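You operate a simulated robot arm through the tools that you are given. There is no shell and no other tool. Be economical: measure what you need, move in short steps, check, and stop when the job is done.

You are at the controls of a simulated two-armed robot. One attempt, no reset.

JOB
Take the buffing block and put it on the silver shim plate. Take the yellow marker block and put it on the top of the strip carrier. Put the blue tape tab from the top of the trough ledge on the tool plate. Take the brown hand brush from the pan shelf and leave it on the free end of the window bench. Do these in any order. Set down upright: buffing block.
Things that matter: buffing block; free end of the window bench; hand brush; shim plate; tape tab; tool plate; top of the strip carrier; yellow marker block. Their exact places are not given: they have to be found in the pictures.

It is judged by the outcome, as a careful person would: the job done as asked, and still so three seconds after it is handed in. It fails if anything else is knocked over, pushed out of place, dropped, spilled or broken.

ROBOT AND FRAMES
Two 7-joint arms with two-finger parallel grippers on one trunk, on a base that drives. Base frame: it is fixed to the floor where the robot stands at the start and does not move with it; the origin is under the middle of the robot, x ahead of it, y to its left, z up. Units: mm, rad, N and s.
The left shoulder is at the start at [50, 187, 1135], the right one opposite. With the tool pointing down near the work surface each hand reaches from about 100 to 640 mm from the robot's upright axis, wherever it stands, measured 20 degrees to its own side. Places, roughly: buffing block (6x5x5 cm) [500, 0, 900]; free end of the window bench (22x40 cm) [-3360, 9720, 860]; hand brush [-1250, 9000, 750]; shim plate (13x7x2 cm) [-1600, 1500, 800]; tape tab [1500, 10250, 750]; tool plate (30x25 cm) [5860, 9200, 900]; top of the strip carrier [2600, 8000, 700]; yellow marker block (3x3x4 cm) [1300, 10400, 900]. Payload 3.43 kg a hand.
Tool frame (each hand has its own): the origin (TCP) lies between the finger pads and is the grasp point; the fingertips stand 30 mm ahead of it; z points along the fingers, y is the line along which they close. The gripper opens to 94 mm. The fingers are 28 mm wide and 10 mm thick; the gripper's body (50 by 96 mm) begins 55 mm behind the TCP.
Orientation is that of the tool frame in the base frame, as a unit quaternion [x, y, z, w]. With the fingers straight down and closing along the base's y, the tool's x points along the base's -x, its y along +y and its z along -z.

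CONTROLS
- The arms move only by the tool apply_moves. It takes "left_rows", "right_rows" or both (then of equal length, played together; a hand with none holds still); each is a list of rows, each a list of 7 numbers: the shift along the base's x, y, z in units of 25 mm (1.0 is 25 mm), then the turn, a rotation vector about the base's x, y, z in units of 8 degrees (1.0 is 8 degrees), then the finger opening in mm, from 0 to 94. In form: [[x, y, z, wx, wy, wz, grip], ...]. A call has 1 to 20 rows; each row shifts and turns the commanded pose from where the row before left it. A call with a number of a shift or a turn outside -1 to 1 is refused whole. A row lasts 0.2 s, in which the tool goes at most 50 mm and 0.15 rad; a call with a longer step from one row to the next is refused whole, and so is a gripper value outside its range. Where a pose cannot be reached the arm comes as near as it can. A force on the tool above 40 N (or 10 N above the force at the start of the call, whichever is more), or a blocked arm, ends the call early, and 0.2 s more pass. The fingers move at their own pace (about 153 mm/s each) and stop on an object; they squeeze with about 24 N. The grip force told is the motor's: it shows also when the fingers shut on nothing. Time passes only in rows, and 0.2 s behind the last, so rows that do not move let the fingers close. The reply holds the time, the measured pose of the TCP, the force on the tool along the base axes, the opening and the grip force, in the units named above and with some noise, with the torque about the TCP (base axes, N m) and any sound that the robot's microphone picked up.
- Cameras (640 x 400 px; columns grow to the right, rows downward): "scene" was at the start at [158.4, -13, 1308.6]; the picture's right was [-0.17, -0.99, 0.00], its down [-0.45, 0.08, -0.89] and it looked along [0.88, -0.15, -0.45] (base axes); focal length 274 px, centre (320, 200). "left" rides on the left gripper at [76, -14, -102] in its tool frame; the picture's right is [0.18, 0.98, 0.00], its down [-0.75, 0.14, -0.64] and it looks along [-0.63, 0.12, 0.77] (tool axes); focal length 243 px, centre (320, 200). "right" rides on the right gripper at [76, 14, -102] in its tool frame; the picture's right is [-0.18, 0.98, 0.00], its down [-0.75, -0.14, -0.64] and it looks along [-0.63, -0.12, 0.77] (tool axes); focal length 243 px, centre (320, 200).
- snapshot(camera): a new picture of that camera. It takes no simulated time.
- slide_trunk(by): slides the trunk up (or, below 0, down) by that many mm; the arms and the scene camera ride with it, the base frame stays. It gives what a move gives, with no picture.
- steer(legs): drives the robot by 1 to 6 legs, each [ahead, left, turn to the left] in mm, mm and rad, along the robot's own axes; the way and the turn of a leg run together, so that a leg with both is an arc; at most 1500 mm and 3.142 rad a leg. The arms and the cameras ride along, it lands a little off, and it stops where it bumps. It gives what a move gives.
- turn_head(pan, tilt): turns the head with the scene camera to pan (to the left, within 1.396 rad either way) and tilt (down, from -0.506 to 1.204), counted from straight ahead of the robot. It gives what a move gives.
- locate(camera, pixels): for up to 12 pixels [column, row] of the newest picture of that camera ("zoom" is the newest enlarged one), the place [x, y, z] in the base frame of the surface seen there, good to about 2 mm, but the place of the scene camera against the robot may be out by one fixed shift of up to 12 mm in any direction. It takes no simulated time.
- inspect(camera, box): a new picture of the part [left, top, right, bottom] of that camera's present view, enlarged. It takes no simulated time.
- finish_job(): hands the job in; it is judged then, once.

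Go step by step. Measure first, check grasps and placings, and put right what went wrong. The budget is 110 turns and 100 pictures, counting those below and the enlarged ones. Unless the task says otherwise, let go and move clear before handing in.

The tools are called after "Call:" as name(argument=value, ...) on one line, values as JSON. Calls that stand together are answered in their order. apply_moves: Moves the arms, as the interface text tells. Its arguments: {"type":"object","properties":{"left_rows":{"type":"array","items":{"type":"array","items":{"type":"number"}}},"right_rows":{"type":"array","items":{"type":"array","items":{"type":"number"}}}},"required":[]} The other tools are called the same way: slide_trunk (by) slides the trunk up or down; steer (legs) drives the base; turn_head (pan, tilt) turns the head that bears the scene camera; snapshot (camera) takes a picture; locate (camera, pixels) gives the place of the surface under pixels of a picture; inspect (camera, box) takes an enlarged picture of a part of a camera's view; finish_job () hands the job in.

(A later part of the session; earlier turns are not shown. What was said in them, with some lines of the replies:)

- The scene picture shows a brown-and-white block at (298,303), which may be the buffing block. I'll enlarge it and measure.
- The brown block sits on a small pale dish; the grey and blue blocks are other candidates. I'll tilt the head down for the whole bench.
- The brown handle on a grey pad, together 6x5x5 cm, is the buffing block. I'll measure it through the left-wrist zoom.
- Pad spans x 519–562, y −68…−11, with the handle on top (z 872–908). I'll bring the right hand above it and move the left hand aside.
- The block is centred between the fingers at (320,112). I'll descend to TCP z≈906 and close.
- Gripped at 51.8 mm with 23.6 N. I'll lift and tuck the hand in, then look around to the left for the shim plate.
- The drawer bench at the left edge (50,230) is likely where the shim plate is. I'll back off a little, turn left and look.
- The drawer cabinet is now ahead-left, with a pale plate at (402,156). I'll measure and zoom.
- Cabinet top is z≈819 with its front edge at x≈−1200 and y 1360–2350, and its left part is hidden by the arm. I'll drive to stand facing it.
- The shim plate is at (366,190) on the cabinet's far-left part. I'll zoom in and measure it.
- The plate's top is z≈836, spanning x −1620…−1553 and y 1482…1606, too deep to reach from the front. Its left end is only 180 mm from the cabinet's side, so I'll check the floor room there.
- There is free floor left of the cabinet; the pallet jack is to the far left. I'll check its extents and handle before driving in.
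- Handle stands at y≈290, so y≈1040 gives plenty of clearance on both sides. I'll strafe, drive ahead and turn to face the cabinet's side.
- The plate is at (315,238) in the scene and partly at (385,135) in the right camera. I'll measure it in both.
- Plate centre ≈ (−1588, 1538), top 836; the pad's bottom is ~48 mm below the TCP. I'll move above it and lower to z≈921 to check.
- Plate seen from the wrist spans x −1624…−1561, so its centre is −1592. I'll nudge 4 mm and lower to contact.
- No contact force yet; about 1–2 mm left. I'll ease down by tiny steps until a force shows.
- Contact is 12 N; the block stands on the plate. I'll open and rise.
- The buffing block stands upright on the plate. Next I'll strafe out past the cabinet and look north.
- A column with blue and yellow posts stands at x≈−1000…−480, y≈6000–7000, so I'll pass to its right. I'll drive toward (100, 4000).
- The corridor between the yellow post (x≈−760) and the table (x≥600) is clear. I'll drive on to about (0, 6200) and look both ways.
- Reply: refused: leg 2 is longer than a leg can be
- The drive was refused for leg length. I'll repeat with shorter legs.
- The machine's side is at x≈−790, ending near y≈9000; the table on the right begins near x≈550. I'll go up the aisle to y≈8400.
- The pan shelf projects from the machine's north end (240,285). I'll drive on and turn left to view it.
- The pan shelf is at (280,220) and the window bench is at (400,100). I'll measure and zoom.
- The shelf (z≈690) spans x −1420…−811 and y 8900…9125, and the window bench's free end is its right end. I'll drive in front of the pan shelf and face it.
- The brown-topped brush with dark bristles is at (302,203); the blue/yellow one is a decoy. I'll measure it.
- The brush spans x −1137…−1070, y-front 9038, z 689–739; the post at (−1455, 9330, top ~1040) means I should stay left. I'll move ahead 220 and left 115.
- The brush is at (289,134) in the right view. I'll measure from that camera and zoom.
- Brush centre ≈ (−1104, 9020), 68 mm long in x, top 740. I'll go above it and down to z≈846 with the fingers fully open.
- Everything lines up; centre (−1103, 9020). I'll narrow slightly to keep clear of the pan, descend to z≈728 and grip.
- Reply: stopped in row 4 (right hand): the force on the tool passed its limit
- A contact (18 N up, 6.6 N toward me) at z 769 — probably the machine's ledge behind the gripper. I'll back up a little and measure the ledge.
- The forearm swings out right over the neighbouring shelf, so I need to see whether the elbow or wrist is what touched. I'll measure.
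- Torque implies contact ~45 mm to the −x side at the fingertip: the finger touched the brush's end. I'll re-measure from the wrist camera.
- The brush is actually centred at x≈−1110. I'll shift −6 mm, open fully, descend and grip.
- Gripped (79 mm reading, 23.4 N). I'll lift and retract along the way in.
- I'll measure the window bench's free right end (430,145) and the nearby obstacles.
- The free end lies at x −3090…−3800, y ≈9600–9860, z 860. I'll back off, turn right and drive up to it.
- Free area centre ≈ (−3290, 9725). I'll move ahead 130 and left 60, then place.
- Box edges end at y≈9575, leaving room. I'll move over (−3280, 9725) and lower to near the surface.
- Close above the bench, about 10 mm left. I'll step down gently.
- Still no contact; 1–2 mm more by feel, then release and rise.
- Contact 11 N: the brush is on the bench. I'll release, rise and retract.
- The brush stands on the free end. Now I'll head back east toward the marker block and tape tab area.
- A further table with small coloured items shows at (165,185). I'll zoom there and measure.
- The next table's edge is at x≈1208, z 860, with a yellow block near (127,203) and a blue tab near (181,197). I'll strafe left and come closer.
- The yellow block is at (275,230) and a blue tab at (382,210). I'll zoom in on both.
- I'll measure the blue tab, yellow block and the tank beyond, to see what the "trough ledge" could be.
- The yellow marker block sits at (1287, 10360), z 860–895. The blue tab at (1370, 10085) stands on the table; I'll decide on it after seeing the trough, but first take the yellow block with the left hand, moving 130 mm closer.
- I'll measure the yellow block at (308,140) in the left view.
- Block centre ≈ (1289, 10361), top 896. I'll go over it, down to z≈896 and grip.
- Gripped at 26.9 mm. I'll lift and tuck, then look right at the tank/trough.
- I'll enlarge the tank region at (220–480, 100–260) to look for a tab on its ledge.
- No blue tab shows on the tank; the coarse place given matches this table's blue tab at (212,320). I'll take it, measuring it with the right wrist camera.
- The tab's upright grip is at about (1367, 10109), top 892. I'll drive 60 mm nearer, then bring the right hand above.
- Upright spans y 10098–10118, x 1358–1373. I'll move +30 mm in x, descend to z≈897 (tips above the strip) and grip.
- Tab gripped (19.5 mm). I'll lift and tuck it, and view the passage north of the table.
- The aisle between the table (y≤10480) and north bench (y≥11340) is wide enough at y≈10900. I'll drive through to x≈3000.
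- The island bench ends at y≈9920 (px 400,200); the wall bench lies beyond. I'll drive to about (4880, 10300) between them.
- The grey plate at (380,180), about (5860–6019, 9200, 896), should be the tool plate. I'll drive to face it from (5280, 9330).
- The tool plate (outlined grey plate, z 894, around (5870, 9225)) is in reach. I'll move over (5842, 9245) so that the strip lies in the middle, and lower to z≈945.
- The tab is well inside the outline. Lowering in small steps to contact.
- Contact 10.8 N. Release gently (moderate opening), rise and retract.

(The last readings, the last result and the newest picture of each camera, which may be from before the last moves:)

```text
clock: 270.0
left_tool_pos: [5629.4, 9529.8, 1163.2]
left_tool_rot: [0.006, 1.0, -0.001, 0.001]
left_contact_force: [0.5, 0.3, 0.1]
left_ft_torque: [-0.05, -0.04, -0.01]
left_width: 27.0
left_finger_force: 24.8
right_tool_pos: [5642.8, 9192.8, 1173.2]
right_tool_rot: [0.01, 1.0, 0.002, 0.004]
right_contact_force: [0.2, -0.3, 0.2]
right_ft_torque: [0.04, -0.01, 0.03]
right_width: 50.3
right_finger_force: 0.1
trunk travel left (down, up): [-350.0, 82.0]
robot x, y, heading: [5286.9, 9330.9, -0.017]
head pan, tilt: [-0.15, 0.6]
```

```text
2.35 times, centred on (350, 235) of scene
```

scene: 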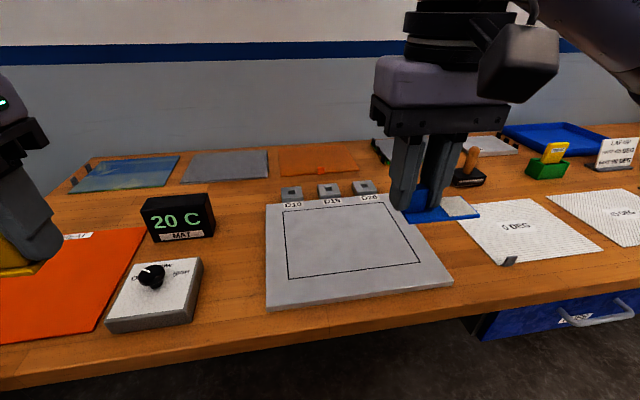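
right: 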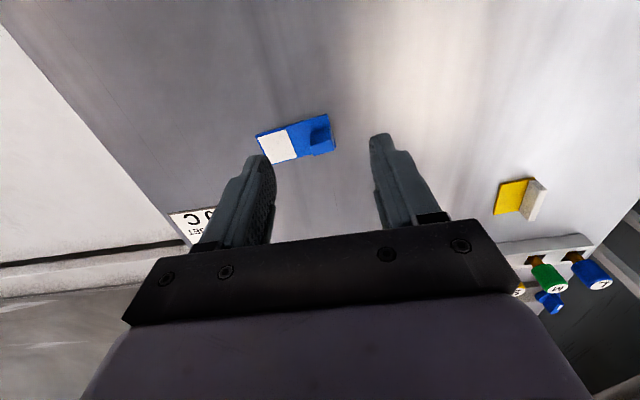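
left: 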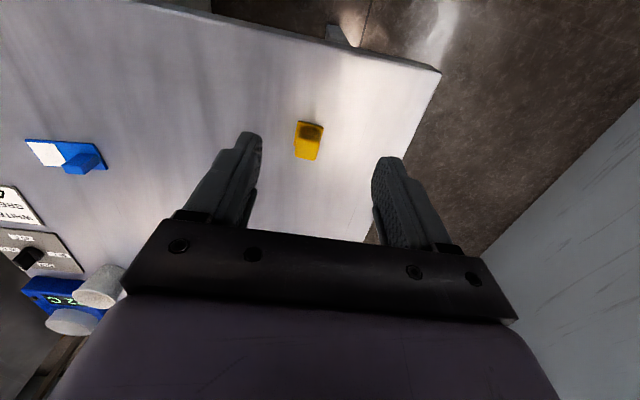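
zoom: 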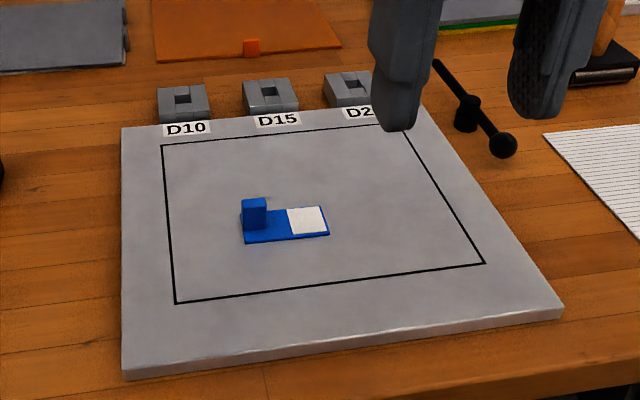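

The blue tab is on the tool plate. Now I'll retrace north and go west toward the strip carrier with the yellow block.

Call:
steer(legs=[[-180, 0, 0], [0, 0, 1.6], [1080, 0, 0], [0, 0, 1.75], [1400, 0, 0]])

Call:
turn_head(pan=0.9, tilt=0.4)

Call:
snapshot(camera="scene")

Call:
locate(camera="scene", pixels=[[320, 200], [320, 160], [280, 170], [360, 170], [400, 170], [440, 170], [320, 260], [400, 230]])

```text
clock: 291.4
left_tool_pos: [3447.4, 9994.5, 1162.3]
left_tool_rot: [0.998, 0.067, 0.0, 0.0]
left_contact_force: [-0.7, -0.1, 0.0]
left_ft_torque: [0.01, 0.0, -0.03]
left_width: 26.9
left_finger_force: 23.9
right_tool_pos: [3386.5, 10327.3, 1172.7]
right_tool_rot: [0.998, 0.063, -0.004, 0.001]
right_contact_force: [-0.3, -0.4, 0.0]
right_ft_torque: [0.0, 0.0, 0.0]
right_width: 50.1
right_finger_force: 0.2
trunk travel left (down, up): [-350.0, 82.0]
robot x, y, heading: [3758.0, 10242.3, -3.01]
head pan, tilt: [-0.15, 0.6]
```

```text
clock: 292.7
left_tool_pos: [3447.6, 9995.9, 1162.3]
left_tool_rot: [0.998, 0.066, -0.001, 0.0]
left_contact_force: [-0.1, 0.8, 0.0]
left_ft_torque: [0.0, 0.01, -0.03]
left_width: 26.9
left_finger_force: 24.0
right_tool_pos: [3387.5, 10327.5, 1173.5]
right_tool_rot: [0.998, 0.063, -0.003, 0.002]
right_contact_force: [-0.6, 0.9, 0.4]
right_ft_torque: [0.0, 0.05, 0.04]
right_width: 50.2
right_finger_force: 0.1
trunk travel left (down, up): [-350.0, 82.0]
robot x, y, heading: [3759.7, 10241.4, -3.012]
head pan, tilt: [0.901, 0.4]
```

```text
25 pictures are left
```

scene: 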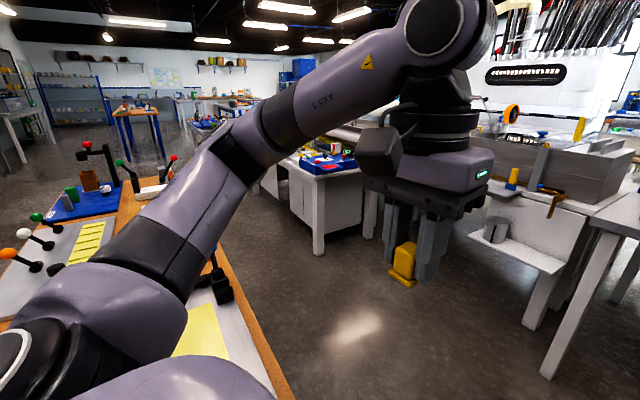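

```text
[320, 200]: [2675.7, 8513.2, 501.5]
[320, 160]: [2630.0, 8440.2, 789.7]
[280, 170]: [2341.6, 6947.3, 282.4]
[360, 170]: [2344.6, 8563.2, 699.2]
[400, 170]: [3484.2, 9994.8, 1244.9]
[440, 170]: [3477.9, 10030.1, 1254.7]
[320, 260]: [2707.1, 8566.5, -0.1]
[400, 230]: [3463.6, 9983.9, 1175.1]
```

A white side ledge at (515,240) on the tank needs checking for tabs, and the low desk at (325,170), z≈700, is likely the strip carrier's place. I'll zoom both.

Call:
inspect(camera="scene", box=[440, 120, 640, 280])

Call:
inspect(camera="scene", box=[250, 120, 390, 220])

```text
2.50 times, centred on (540, 200) of scene
```

zoom: 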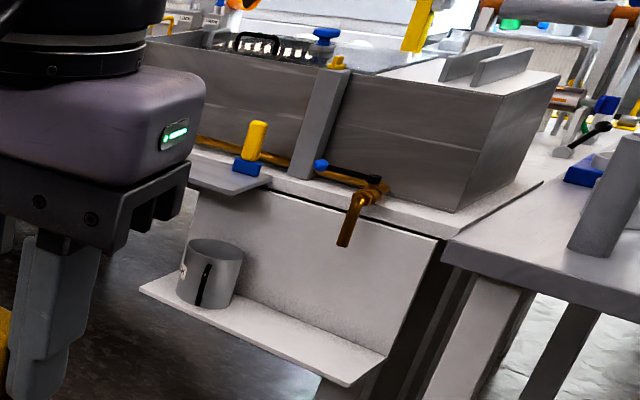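

```text
4.00 times, centred on (320, 170) of scene
```

zoom: 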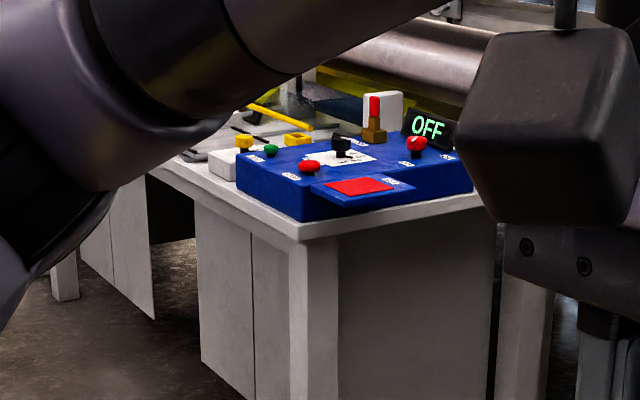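

I'll measure the aisle: tank ledge corner (550,274), island bench edge (255,345), and the low desk's corner.

Call:
locate(camera="scene", pixels=[[548, 273], [470, 236], [285, 385], [230, 290], [208, 240], [316, 180], [262, 160], [570, 290], [300, 330]])

```text
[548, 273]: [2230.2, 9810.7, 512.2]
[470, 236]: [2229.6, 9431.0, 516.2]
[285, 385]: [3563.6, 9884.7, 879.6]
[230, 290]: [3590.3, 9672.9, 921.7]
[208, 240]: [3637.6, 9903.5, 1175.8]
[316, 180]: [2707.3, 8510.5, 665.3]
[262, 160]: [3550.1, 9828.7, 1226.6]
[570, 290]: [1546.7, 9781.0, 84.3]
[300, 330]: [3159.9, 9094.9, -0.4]
```

Aisle between desk (x 2707) and island (x 3563): I'll drive down x≈3080.

Call:
steer(legs=[[690, 0, 0], [0, 0, 1.441], [1300, 0, 0], [450, 0, 0]])

Call:
turn_head(pan=-0.8, tilt=0.65)

Call:
snapshot(camera="scene")

Call:
locate(camera="scene", pixels=[[320, 200], [320, 160], [280, 170], [360, 170], [250, 200], [220, 220], [200, 180], [400, 230]])

```text
clock: 308.5
left_tool_pos: [3328.8, 8076.4, 1163.4]
left_tool_rot: [0.696, 0.719, 0.0, 0.001]
left_contact_force: [0.2, -0.6, -0.6]
left_ft_torque: [0.01, 0.0, -0.03]
left_width: 26.8
left_finger_force: 24.0
right_tool_pos: [2991.7, 8051.8, 1173.5]
right_tool_rot: [0.698, 0.716, -0.002, 0.003]
right_contact_force: [0.2, 0.5, -0.7]
right_ft_torque: [0.02, -0.02, -0.01]
right_width: 50.1
right_finger_force: 0.1
trunk travel left (down, up): [-350.0, 82.0]
robot x, y, heading: [3115.0, 8413.3, -1.54]
head pan, tilt: [0.901, 0.4]
```

```text
clock: 310.2
left_tool_pos: [3328.1, 8078.3, 1163.1]
left_tool_rot: [0.696, 0.718, 0.0, 0.001]
left_contact_force: [-0.8, 0.6, -0.7]
left_ft_torque: [0.01, -0.02, 0.01]
left_width: 27.1
left_finger_force: 24.1
right_tool_pos: [2992.2, 8051.1, 1172.5]
right_tool_rot: [0.698, 0.716, -0.002, 0.003]
right_contact_force: [0.6, 0.1, -0.2]
right_ft_torque: [0.03, 0.01, 0.01]
right_width: 50.0
right_finger_force: 0.1
trunk travel left (down, up): [-350.0, 82.0]
robot x, y, heading: [3114.0, 8411.2, -1.541]
head pan, tilt: [-0.799, 0.649]
```

```text
22 pictures are left
```

scene: 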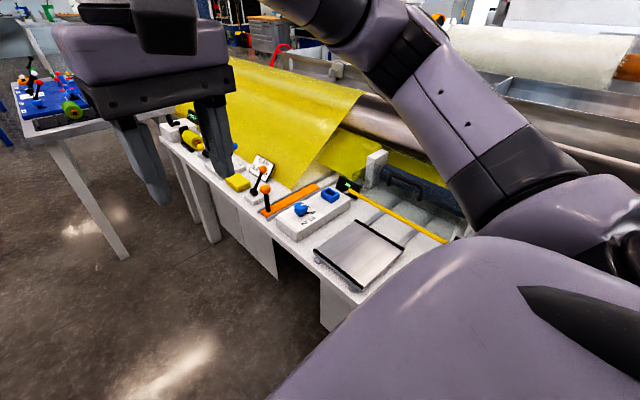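

```text
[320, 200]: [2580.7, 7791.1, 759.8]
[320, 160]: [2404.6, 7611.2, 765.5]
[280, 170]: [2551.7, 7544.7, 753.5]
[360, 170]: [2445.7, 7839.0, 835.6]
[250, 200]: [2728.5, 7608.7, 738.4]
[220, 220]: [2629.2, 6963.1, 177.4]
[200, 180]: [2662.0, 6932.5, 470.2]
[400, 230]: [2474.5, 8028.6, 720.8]
```

The flat grey tray with black rails at (360,252) is near (2560, 8000). I'll zoom to identify it.

Call:
inspect(camera="scene", box=[220, 140, 470, 300])

Call:
locate(camera="scene", pixels=[[355, 222], [405, 247], [315, 254], [360, 288], [360, 255], [340, 235], [385, 265], [300, 240], [360, 205]])

```text
2.50 times, centred on (345, 220) of scene
```

zoom: 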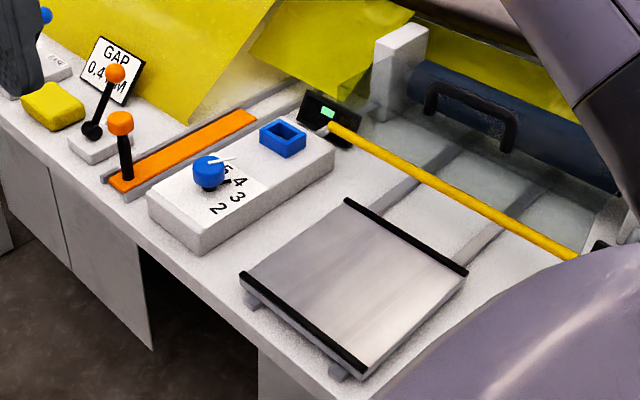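

```text
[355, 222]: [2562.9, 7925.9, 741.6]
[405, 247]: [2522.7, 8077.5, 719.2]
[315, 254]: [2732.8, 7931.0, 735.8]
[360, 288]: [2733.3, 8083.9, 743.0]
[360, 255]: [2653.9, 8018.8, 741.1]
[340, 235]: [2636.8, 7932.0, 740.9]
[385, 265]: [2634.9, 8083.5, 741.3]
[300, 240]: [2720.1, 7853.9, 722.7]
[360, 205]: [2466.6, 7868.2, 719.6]
```

That is the strip carrier: top z≈741, x 2560–2733, y 7925–8085. I'll move to y≈8105 and turn to face west.

Call:
steer(legs=[[306, 0, 0], [0, 0, -1.6]])

Call:
turn_head(pan=0.1, tilt=0.8)

Call:
snapshot(camera="scene")

```text
clock: 316.2
left_tool_pos: [2782.1, 7904.5, 1162.4]
left_tool_rot: [1.0, -0.009, -0.001, 0.0]
left_contact_force: [0.7, -0.2, -0.1]
left_ft_torque: [0.0, 0.04, -0.04]
left_width: 27.1
left_finger_force: 24.3
right_tool_pos: [2771.4, 8241.4, 1173.1]
right_tool_rot: [1.0, -0.012, -0.004, 0.001]
right_contact_force: [0.4, 0.0, 0.6]
right_ft_torque: [-0.01, -0.04, -0.04]
right_width: 50.1
right_finger_force: 0.0
trunk travel left (down, up): [-350.0, 82.0]
robot x, y, heading: [3123.0, 8100.6, 3.12]
head pan, tilt: [-0.799, 0.649]
```

```text
clock: 317.4
left_tool_pos: [2781.6, 7904.4, 1162.6]
left_tool_rot: [1.0, -0.009, -0.001, 0.0]
left_contact_force: [-0.5, 0.6, -0.2]
left_ft_torque: [0.01, 0.0, 0.0]
left_width: 27.0
left_finger_force: 24.6
right_tool_pos: [2771.9, 8241.9, 1172.8]
right_tool_rot: [1.0, -0.011, -0.004, 0.001]
right_contact_force: [-0.5, 0.0, -0.7]
right_ft_torque: [-0.03, 0.0, 0.01]
right_width: 50.3
right_finger_force: 0.1
trunk travel left (down, up): [-350.0, 82.0]
robot x, y, heading: [3123.2, 8101.2, 3.125]
head pan, tilt: [0.099, 0.799]
```

```text
20 pictures are left
```

scene: 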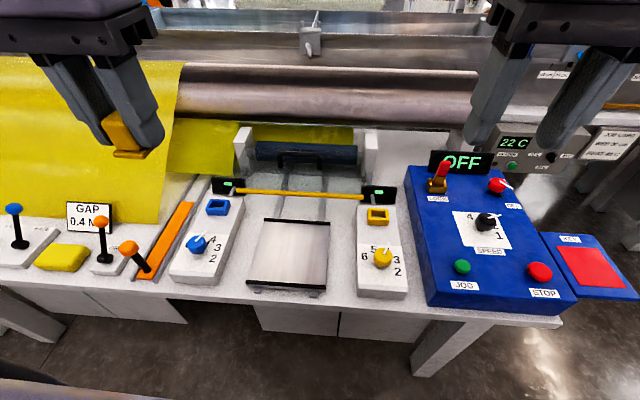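

The strip carrier is at (290,255) between the two knob boxes. I'll measure its top and the neighbouring knobs.

Call:
locate(camera="scene", pixels=[[290, 250], [260, 230], [325, 232], [255, 275], [320, 280], [195, 240], [383, 255], [300, 195], [128, 150]])

```text
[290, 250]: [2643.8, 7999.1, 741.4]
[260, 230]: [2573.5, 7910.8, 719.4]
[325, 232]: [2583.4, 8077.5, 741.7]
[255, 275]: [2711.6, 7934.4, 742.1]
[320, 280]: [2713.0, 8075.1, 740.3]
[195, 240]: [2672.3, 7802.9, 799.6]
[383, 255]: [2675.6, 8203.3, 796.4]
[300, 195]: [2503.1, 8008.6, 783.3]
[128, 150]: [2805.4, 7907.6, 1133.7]
```

Target centre (2648, 8004), top 741. I'll move over and lower to z≈812.

Call:
apply_moves(left_rows=[[-0.893, 0.667, 0, 0, 0, 0, 10], [-0.893, 0.667, 0, 0, 0, 0, 10], [-0.893, 0.667, 0, 0, 0, 0, 10], [-0.893, 0.667, 0, 0, 0, 0, 10], [-0.893, 0.667, 0, 0, 0, 0, 10], [-0.893, 0.667, 0, 0, 0, 0, 10], [0, 0, -1, 0, 0, 0, 10], [0, 0, -1, 0, 0, 0, 10], [0, 0, -1, 0, 0, 0, 10], [0, 0, -1, 0, 0, 0, 10], [0, 0, -1, 0, 0, 0, 10], [0, 0, -1, 0, 0, 0, 10], [0, 0, -1, 0, 0, 0, 10], [0, 0, -1, 0, 0, 0, 10], [0, 0, -1, 0, 0, 0, 10], [0, 0, -1, 0, 0, 0, 10], [0, 0, -1, 0, 0, 0, 10], [0, 0, -1, 0, 0, 0, 10], [0, 0, -1, 0, 0, 0, 10], [0, 0, -1, 0, 0, 0, 10]])

Call:
inspect(camera="scene", box=[180, 160, 420, 310])

```text
clock: 321.6
left_tool_pos: [2648.3, 8006.6, 810.2]
left_tool_rot: [1.0, -0.009, -0.001, -0.001]
left_contact_force: [-0.9, 0.2, 0.1]
left_ft_torque: [0.01, 0.0, -0.01]
left_width: 27.1
left_finger_force: 23.8
right_tool_pos: [2771.5, 8241.3, 1172.5]
right_tool_rot: [1.0, -0.011, -0.003, 0.002]
right_contact_force: [0.0, 0.5, 0.3]
right_ft_torque: [-0.01, 0.0, -0.02]
right_width: 49.8
right_finger_force: 0.1
trunk travel left (down, up): [-350.0, 82.0]
robot x, y, heading: [3121.8, 8095.0, 3.126]
head pan, tilt: [0.099, 0.799]
```

```text
2.67 times, centred on (300, 235) of scene
```

zoom: 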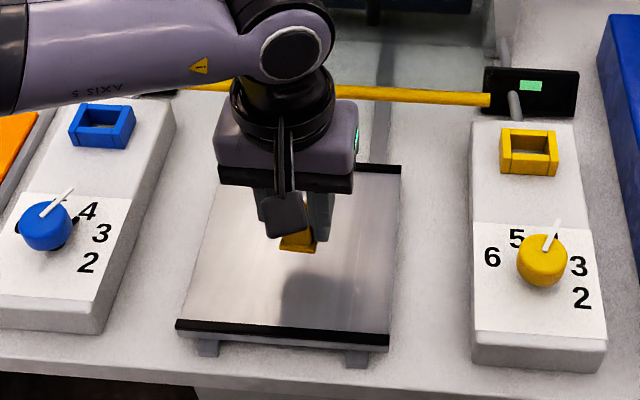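

Good alignment over the carrier. I'll lower 30 mm, then by feel.

Call:
apply_moves(left_rows=[[0, 0, -0.6, 0, 0, 0, 10], [0, 0, -0.4, 0, 0, 0, 10], [0, 0, -0.2, 0, 0, 0, 10], [0, 0, -0.06, 0, 0, 0, 10], [0, 0, -0.04, 0, 0, 0, 10], [0, 0, 0, 0, 0, 0, 10]])

```text
clock: 323.0
left_tool_pos: [2648.2, 8005.6, 779.9]
left_tool_rot: [1.0, -0.008, 0.0, 0.0]
left_contact_force: [-0.5, 0.4, -0.1]
left_ft_torque: [-0.01, 0.01, 0.03]
left_width: 26.9
left_finger_force: 24.0
right_tool_pos: [2772.3, 8240.2, 1173.6]
right_tool_rot: [1.0, -0.012, -0.003, 0.001]
right_contact_force: [0.1, 0.5, -0.2]
right_ft_torque: [-0.03, 0.0, 0.01]
right_width: 50.1
right_finger_force: 0.0
trunk travel left (down, up): [-350.0, 82.0]
robot x, y, heading: [3126.2, 8096.7, 3.124]
head pan, tilt: [0.099, 0.799]
```

Call:
apply_moves(left_rows=[[0, 0, -0.05, 0, 0, 0, 10], [0, 0, -0.04, 0, 0, 0, 10], [0, 0, -0.04, 0, 0, 0, 10], [0, 0, 0, 0, 0, 0, 10]])

```text
clock: 324.0
left_tool_pos: [2648.4, 8005.3, 777.9]
left_tool_rot: [1.0, -0.009, -0.002, -0.001]
left_contact_force: [-0.3, -1.0, 10.9]
left_ft_torque: [-0.03, -0.12, 0.0]
left_width: 26.8
left_finger_force: 24.1
right_tool_pos: [2773.9, 8241.9, 1174.8]
right_tool_rot: [1.0, -0.011, -0.004, 0.002]
right_contact_force: [0.0, 0.5, 0.0]
right_ft_torque: [0.02, 0.03, 0.0]
right_width: 50.0
right_finger_force: 0.1
trunk travel left (down, up): [-350.0, 82.0]
robot x, y, heading: [3123.6, 8104.3, 3.121]
head pan, tilt: [0.099, 0.799]
```

Contact 10.9 N. I'll release, rise and retract.

Call:
apply_moves(left_rows=[[0, 0, 0.03, 0, 0, 0, 20], [0, 0, 0, 0, 0, 0, 50], [0, 0, 0, 0, 0, 0, 60], [0, 0, 0, 0, 0, 0, 60], [0, 0, 0.6, 0, 0, 0, 60], [0, 0, 1, 0, 0, 0, 60], [0, 0, 1, 0, 0, 0, 60], [0, 0, 1, 0, 0, 0, 60], [0, 0, 1, 0, 0, 0, 60], [0, 0, 1, 0, 0, 0, 60], [0, 0, 1, 0, 0, 0, 60], [0, 0, 1, 0, 0, 0, 60], [0, 0, 1, 0, 0, 0, 60], [0, 0, 1, 0, 0, 0, 60], [0, 0, 1, 0, 0, 0, 60], [0, 0, 1, 0, 0, 0, 60], [0, 0, 1, 0, 0, 0, 60], [1, -0.7, 1, 0, 0, 0, 60], [1, -0.7, 1, 0, 0, 0, 60], [1, -0.7, 0, 0, 0, 0, 60]])

Call:
inspect(camera="scene", box=[180, 180, 420, 310])

```text
clock: 328.2
left_tool_pos: [2722.4, 7953.3, 1142.8]
left_tool_rot: [1.0, -0.009, -0.001, 0.0]
left_contact_force: [-0.5, -0.7, 0.0]
left_ft_torque: [0.03, -0.02, -0.02]
left_width: 59.8
left_finger_force: 0.1
right_tool_pos: [2771.8, 8241.3, 1171.9]
right_tool_rot: [1.0, -0.012, -0.003, 0.001]
right_contact_force: [0.2, -0.4, 0.2]
right_ft_torque: [0.04, 0.01, 0.0]
right_width: 50.0
right_finger_force: 0.0
trunk travel left (down, up): [-350.0, 82.0]
robot x, y, heading: [3125.4, 8101.1, 3.122]
head pan, tilt: [0.099, 0.799]
```

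```text
2.67 times, centred on (300, 245) of scene
```

zoom: 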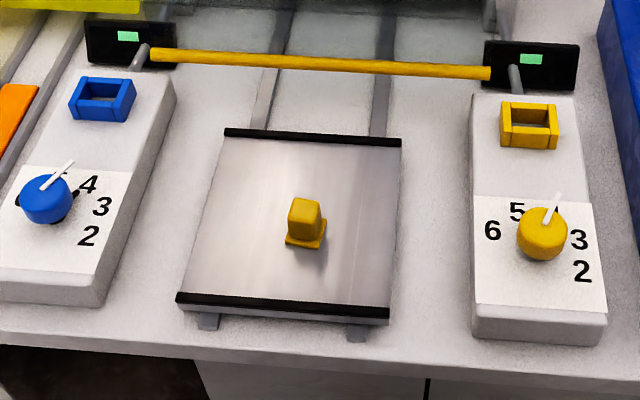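

The yellow marker block stands on the strip carrier, the last of the four set down; each was checked in the pictures right after release. Both hands are clear, so I'm handing in.

Call:
finish_job()

```text
The job is handed in.
```

I set down all four items, saw each one in place in the pictures after release, and handed the job in.

- **Buffing block:** it stands upright on the silver shim plate.
- **Hand brush:** the brown brush from the pan shelf is on the free end of the window bench. During the first grasp a finger touched it before I corrected the position.
- **Blue tape tab:** it is on the tool plate. I never saw anything clearly marked as the trough ledge. I took the only blue tab I found, from the table top nearest the given place, about 130–165 mm off.
- **Yellow marker block:** it is on top of the strip carrier.
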